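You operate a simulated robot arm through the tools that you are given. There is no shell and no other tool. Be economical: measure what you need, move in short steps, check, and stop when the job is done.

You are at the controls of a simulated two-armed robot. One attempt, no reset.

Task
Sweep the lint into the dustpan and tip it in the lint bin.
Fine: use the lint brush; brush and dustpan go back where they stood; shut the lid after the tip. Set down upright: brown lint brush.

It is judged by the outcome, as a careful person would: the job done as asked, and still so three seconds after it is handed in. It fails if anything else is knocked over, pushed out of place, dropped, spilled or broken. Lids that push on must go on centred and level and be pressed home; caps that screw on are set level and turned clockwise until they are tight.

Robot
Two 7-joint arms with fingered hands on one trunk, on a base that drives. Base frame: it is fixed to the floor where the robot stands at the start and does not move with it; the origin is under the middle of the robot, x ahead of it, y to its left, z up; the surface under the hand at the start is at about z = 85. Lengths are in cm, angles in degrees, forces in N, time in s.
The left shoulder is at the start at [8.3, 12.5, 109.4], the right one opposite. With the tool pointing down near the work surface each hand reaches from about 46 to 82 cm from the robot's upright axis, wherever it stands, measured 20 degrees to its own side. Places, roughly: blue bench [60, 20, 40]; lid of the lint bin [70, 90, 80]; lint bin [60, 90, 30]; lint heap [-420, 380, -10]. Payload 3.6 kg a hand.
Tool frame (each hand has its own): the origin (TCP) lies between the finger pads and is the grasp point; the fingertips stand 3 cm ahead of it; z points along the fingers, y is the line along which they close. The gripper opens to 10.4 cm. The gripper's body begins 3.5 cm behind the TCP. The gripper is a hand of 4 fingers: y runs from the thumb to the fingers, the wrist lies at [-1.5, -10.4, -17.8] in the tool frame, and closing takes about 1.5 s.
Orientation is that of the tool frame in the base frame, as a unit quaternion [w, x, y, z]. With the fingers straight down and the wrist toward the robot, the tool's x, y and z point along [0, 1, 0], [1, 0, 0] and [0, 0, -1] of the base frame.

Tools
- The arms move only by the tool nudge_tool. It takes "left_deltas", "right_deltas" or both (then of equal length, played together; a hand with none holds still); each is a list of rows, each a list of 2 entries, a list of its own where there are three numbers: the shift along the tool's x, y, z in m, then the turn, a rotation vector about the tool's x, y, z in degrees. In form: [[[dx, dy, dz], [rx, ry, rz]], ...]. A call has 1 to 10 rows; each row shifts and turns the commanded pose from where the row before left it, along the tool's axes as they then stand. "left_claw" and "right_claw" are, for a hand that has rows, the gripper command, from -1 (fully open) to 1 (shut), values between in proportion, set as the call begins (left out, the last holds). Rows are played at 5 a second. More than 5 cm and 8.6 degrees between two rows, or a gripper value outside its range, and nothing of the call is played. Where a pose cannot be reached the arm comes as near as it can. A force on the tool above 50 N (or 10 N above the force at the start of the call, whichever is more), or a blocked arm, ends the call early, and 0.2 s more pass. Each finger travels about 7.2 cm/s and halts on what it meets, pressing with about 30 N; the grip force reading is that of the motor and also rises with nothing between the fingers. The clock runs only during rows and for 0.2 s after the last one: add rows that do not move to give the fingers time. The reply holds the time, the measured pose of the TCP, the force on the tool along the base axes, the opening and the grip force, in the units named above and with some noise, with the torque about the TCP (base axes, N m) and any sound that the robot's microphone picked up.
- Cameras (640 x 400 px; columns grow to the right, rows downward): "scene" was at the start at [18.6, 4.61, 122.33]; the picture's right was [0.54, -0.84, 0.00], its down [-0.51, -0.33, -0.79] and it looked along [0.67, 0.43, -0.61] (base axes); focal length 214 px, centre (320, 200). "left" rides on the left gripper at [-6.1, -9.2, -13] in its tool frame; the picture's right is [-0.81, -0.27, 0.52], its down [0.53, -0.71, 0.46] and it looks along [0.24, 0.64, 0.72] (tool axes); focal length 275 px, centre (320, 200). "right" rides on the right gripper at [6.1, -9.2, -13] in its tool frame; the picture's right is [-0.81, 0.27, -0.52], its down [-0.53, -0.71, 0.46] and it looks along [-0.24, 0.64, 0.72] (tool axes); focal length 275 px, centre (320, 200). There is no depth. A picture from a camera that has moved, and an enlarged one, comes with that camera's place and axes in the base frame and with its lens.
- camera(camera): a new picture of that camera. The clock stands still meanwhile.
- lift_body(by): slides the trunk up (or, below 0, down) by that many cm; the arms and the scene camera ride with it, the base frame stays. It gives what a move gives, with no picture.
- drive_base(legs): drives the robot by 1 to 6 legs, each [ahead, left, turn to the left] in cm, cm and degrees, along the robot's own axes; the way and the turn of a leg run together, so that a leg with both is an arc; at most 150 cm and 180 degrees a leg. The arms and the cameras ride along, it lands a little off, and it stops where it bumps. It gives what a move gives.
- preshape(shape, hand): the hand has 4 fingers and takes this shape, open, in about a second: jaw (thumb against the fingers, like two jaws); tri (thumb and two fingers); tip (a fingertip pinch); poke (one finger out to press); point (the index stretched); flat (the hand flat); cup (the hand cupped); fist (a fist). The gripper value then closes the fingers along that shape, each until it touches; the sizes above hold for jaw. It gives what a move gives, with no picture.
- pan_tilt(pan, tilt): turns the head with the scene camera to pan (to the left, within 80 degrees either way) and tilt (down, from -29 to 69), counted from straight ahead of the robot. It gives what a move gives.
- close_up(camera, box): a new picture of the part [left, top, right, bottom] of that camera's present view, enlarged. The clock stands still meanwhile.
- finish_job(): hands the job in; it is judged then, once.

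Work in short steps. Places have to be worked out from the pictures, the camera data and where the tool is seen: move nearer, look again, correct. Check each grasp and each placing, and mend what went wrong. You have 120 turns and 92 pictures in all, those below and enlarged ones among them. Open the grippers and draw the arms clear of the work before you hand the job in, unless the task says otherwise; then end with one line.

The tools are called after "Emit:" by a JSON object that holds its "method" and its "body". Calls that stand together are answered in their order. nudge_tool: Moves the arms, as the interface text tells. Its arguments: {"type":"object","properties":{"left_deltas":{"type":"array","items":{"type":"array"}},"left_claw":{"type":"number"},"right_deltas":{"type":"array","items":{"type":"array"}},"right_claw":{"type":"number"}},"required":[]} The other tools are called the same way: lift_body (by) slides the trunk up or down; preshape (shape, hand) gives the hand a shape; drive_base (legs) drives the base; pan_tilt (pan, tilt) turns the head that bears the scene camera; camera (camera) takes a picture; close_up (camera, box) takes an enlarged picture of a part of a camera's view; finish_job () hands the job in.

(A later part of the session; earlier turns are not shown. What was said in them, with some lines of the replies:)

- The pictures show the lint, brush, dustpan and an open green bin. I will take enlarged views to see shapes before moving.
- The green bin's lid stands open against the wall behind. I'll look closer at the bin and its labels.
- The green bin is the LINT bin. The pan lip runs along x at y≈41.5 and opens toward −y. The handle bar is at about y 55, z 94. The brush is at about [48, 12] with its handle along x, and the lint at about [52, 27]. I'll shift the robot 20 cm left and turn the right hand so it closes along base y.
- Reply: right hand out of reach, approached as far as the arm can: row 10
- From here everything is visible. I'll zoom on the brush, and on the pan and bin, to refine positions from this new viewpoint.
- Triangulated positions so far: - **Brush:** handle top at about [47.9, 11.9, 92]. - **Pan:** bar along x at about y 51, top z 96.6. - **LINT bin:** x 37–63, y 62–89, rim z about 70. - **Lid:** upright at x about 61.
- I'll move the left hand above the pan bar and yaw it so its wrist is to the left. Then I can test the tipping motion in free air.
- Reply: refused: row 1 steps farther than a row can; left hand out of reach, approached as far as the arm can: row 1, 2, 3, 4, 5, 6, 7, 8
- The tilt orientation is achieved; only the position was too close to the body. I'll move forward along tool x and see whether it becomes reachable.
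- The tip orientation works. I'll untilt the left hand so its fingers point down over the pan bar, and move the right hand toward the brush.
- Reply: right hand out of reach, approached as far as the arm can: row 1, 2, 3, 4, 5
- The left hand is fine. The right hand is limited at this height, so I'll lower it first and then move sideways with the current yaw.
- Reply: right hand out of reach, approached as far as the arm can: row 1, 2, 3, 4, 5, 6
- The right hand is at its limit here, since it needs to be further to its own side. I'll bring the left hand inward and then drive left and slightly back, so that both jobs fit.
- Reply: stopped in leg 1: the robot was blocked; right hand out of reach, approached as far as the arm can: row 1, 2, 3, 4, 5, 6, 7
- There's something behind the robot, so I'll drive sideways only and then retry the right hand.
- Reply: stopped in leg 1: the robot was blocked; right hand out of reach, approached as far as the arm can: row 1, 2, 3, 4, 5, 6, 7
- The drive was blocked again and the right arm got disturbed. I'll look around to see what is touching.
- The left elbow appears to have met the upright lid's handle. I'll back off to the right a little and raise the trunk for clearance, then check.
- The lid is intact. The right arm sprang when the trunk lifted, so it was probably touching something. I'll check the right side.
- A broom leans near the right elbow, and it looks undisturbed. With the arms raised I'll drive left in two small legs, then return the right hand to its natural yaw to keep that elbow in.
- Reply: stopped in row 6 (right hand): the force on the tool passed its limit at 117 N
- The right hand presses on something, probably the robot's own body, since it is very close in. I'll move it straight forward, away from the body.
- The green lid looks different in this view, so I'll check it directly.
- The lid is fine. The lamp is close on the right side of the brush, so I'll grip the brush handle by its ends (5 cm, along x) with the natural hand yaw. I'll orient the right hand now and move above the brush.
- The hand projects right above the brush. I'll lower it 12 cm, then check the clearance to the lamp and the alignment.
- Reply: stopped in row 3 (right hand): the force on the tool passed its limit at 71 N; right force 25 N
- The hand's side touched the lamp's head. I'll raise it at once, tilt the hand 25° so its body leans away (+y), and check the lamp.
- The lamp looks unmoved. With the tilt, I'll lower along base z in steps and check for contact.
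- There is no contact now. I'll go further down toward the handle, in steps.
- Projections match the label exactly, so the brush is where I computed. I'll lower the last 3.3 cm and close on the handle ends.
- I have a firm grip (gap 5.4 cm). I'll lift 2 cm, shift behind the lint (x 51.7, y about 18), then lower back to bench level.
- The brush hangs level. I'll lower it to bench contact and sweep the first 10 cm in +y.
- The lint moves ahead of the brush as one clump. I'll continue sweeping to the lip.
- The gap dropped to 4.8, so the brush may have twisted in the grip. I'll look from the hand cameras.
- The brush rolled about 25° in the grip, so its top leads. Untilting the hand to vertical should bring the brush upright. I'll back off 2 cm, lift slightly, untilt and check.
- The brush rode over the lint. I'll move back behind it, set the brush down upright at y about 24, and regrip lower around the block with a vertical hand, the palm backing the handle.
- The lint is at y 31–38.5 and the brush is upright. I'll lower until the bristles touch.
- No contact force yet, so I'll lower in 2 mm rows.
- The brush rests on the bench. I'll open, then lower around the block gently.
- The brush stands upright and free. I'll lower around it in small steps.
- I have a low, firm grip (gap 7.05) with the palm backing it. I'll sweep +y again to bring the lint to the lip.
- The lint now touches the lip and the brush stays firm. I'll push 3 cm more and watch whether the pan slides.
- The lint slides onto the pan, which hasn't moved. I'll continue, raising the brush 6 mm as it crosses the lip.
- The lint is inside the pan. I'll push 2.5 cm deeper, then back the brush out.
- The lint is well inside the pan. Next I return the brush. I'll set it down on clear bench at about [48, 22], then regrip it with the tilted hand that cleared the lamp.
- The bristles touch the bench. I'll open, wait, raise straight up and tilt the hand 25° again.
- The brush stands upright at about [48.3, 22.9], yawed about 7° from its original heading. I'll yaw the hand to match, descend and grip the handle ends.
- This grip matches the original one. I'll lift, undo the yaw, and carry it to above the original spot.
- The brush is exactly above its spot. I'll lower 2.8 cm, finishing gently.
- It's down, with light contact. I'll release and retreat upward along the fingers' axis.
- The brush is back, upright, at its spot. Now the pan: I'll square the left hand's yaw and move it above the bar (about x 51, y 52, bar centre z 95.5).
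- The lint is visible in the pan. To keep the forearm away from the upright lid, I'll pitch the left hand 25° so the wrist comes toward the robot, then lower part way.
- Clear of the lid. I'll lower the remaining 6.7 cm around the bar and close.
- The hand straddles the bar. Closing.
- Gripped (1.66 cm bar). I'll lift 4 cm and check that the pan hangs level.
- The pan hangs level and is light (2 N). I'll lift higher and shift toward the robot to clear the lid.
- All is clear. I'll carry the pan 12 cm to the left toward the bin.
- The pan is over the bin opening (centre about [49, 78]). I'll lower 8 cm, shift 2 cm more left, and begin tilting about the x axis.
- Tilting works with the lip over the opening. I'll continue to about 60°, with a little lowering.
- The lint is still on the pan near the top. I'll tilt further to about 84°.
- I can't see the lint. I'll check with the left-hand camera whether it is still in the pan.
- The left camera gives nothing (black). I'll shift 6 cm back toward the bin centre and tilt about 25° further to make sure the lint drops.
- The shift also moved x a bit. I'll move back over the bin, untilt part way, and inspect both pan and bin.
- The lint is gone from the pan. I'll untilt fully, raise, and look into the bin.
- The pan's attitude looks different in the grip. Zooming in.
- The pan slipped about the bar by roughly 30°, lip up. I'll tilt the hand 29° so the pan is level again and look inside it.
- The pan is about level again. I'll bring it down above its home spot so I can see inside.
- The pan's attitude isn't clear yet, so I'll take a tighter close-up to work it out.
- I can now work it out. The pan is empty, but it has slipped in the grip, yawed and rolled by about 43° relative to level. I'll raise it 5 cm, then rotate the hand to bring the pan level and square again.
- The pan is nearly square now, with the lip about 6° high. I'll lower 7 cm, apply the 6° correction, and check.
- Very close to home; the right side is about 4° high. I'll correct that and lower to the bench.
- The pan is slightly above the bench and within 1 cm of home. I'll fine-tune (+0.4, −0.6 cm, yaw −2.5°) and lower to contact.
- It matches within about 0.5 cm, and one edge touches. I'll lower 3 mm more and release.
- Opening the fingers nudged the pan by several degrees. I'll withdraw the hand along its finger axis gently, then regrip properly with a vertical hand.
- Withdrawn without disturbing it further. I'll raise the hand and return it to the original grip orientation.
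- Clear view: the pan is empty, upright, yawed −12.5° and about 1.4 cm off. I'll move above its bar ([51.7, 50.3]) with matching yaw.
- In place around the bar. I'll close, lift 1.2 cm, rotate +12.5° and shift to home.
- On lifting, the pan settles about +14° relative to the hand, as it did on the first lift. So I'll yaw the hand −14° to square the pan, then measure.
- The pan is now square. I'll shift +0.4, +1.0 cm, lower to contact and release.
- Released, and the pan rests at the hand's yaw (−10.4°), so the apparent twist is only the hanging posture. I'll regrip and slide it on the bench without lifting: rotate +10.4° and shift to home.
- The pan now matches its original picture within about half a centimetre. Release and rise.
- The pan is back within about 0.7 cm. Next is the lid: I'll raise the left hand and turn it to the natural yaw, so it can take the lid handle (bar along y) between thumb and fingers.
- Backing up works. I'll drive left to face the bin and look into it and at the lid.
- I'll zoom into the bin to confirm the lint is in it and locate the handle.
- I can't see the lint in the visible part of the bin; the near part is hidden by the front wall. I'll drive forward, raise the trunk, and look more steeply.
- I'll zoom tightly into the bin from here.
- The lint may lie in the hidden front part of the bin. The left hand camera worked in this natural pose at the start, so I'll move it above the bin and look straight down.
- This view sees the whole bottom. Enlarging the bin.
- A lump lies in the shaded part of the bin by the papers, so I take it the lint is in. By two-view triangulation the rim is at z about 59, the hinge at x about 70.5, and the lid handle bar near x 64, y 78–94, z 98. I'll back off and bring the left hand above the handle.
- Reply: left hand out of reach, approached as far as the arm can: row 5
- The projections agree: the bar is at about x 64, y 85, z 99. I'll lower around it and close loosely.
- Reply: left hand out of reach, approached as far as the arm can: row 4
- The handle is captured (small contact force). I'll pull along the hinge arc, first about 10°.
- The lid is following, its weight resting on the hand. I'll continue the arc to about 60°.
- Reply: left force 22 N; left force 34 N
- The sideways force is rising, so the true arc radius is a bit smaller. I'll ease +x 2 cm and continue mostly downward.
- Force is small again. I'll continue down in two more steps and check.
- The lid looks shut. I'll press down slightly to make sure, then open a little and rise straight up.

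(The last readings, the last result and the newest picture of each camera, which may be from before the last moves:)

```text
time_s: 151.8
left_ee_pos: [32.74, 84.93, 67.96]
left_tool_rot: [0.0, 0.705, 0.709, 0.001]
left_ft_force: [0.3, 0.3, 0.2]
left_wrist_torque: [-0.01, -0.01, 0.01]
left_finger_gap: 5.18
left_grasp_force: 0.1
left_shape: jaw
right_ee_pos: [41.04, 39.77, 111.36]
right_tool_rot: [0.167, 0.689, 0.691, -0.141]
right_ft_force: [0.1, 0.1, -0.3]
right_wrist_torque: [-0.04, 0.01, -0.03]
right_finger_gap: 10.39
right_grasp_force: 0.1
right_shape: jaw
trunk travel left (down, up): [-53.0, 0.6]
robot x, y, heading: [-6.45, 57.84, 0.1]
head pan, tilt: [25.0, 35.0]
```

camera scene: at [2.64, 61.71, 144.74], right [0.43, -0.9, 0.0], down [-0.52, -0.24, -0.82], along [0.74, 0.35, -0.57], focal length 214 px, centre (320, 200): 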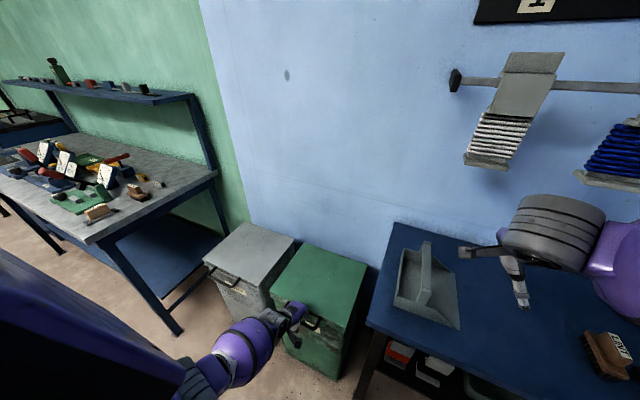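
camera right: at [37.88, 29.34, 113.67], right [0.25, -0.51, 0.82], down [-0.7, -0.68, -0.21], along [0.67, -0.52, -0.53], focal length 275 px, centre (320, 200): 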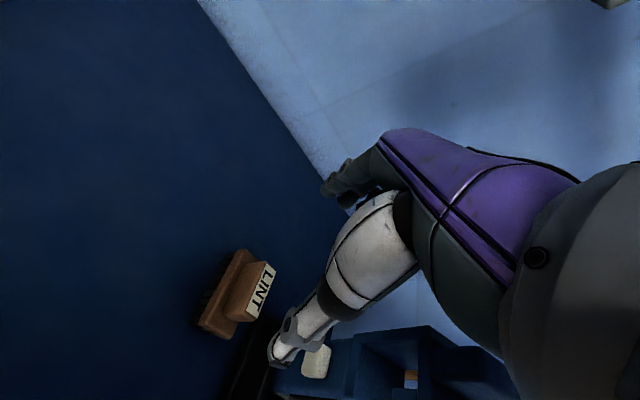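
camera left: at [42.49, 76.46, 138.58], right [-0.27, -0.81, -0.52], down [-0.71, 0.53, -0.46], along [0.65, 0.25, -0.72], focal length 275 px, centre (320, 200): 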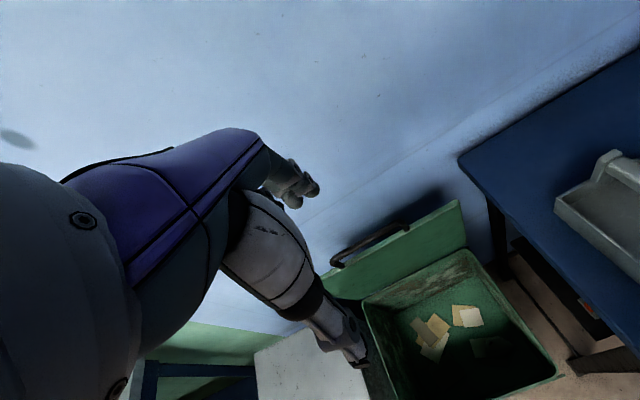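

The hand is out of the loop. I'll rise well clear and check the lid.

Emit:
{"method": "nudge_tool", "body": {"left_deltas": [[[0, 0, -0.045], [0, 0, 0]], [[0, 0, -0.045], [0, 0, 0]], [[0, 0, -0.045], [0, 0, 0]], [[0, 0, -0.045], [0, 0, 0]], [[0, 0, -0.045], [0, 0, 0]], [[0, 0, -0.045], [0, 0, 0]], [[0, 0, -0.045], [0, 0, 0]]], "left_claw": -1}}

Emit:
{"method": "close_up", "body": {"camera": "scene", "box": [190, 200, 510, 400]}}

```text
time_s: 153.4
left_ee_pos: [32.89, 84.83, 99.26]
left_tool_rot: [0.0, 0.705, 0.709, 0.001]
left_ft_force: [0.6, 0.3, -0.2]
left_wrist_torque: [0.0, 0.02, 0.0]
left_finger_gap: 10.37
left_grasp_force: 0.2
left_shape: jaw
right_ee_pos: [41.0, 39.76, 111.17]
right_tool_rot: [0.166, 0.689, 0.691, -0.141]
right_ft_force: [0.2, -0.2, 0.5]
right_wrist_torque: [0.02, -0.02, -0.01]
right_finger_gap: 10.36
right_grasp_force: 0.1
right_shape: jaw
trunk travel left (down, up): [-53.0, 0.6]
robot x, y, heading: [-6.3, 58.17, 0.2]
head pan, tilt: [25.0, 35.0]
```

```text
2.00 times, centred on (350, 300) of scene
camera zoom: at [2.58, 61.71, 144.74], right [0.43, -0.9, 0.0], down [-0.52, -0.24, -0.82], along [0.74, 0.35, -0.57], focal length 429 px, centre (260, 0)
```

zoom: 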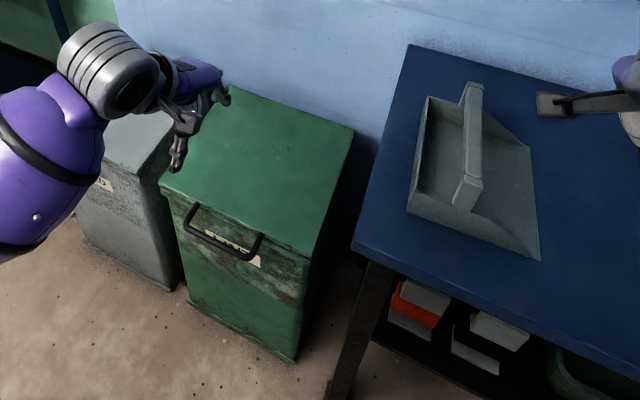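

The lid is fully shut and flat, the pan is empty and in place, and the brush stands upright. I'll back the robot off slightly so both arms are clear.

Emit:
{"method": "drive_base", "body": {"legs": [[-10, 0, 0]]}}

Emit:
{"method": "pan_tilt", "body": {"pan": 0, "tilt": 40}}

Emit:
{"method": "camera", "body": {"camera": "scene"}}

```text
time_s: 154.6
left_ee_pos: [23.06, 84.78, 99.18]
left_tool_rot: [0.001, 0.705, 0.709, 0.002]
left_ft_force: [0.3, -0.8, -0.3]
left_wrist_torque: [0.01, 0.02, 0.01]
left_finger_gap: 10.38
left_grasp_force: 0.1
left_shape: jaw
right_ee_pos: [31.07, 39.65, 111.36]
right_tool_rot: [0.166, 0.689, 0.691, -0.141]
right_ft_force: [0.0, -0.3, 0.2]
right_wrist_torque: [-0.01, -0.04, 0.0]
right_finger_gap: 10.4
right_grasp_force: 0.0
right_shape: jaw
trunk travel left (down, up): [-53.0, 0.6]
robot x, y, heading: [-15.69, 57.91, 0.4]
head pan, tilt: [25.0, 35.0]
```

```text
time_s: 155.5
left_ee_pos: [23.13, 84.8, 99.34]
left_tool_rot: [0.001, 0.706, 0.709, 0.001]
left_ft_force: [-0.1, -0.2, 0.8]
left_wrist_torque: [-0.03, 0.0, 0.04]
left_finger_gap: 10.35
left_grasp_force: 0.1
left_shape: jaw
right_ee_pos: [31.26, 39.76, 111.25]
right_tool_rot: [0.165, 0.69, 0.691, -0.141]
right_ft_force: [0.0, -0.2, -0.8]
right_wrist_torque: [-0.05, 0.0, 0.01]
right_finger_gap: 10.37
right_grasp_force: 0.0
right_shape: jaw
trunk travel left (down, up): [-53.0, 0.6]
robot x, y, heading: [-16.4, 57.82, 0.3]
head pan, tilt: [0.0, 40.0]
```

```text
0 pictures are left
camera scene: at [-6.61, 57.95, 143.98], right [0.01, -1.0, 0.0], down [-0.64, 0.0, -0.77], along [0.77, 0.0, -0.64], focal length 214 px, centre (320, 200)
```

scene: 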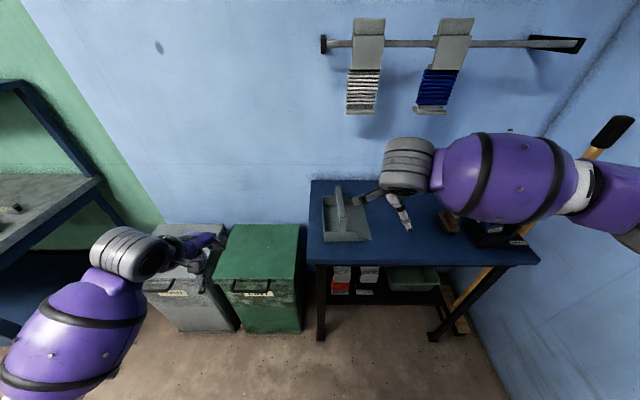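

Everything is in place, so I'm handing in.

Emit:
{"method": "finish_job", "body": {}}

```text
The job is handed in.
```

I swept the lint into the dustpan and tipped it over the lint bin. The pan came back empty, but the bin floor was dark, and all I could make out there was a shaded lump that I took to be the lint. The lid is shut, the brown brush stands upright about where it was, the dustpan is back within about 0.7 cm of its spot, and both arms are clear with grippers open.
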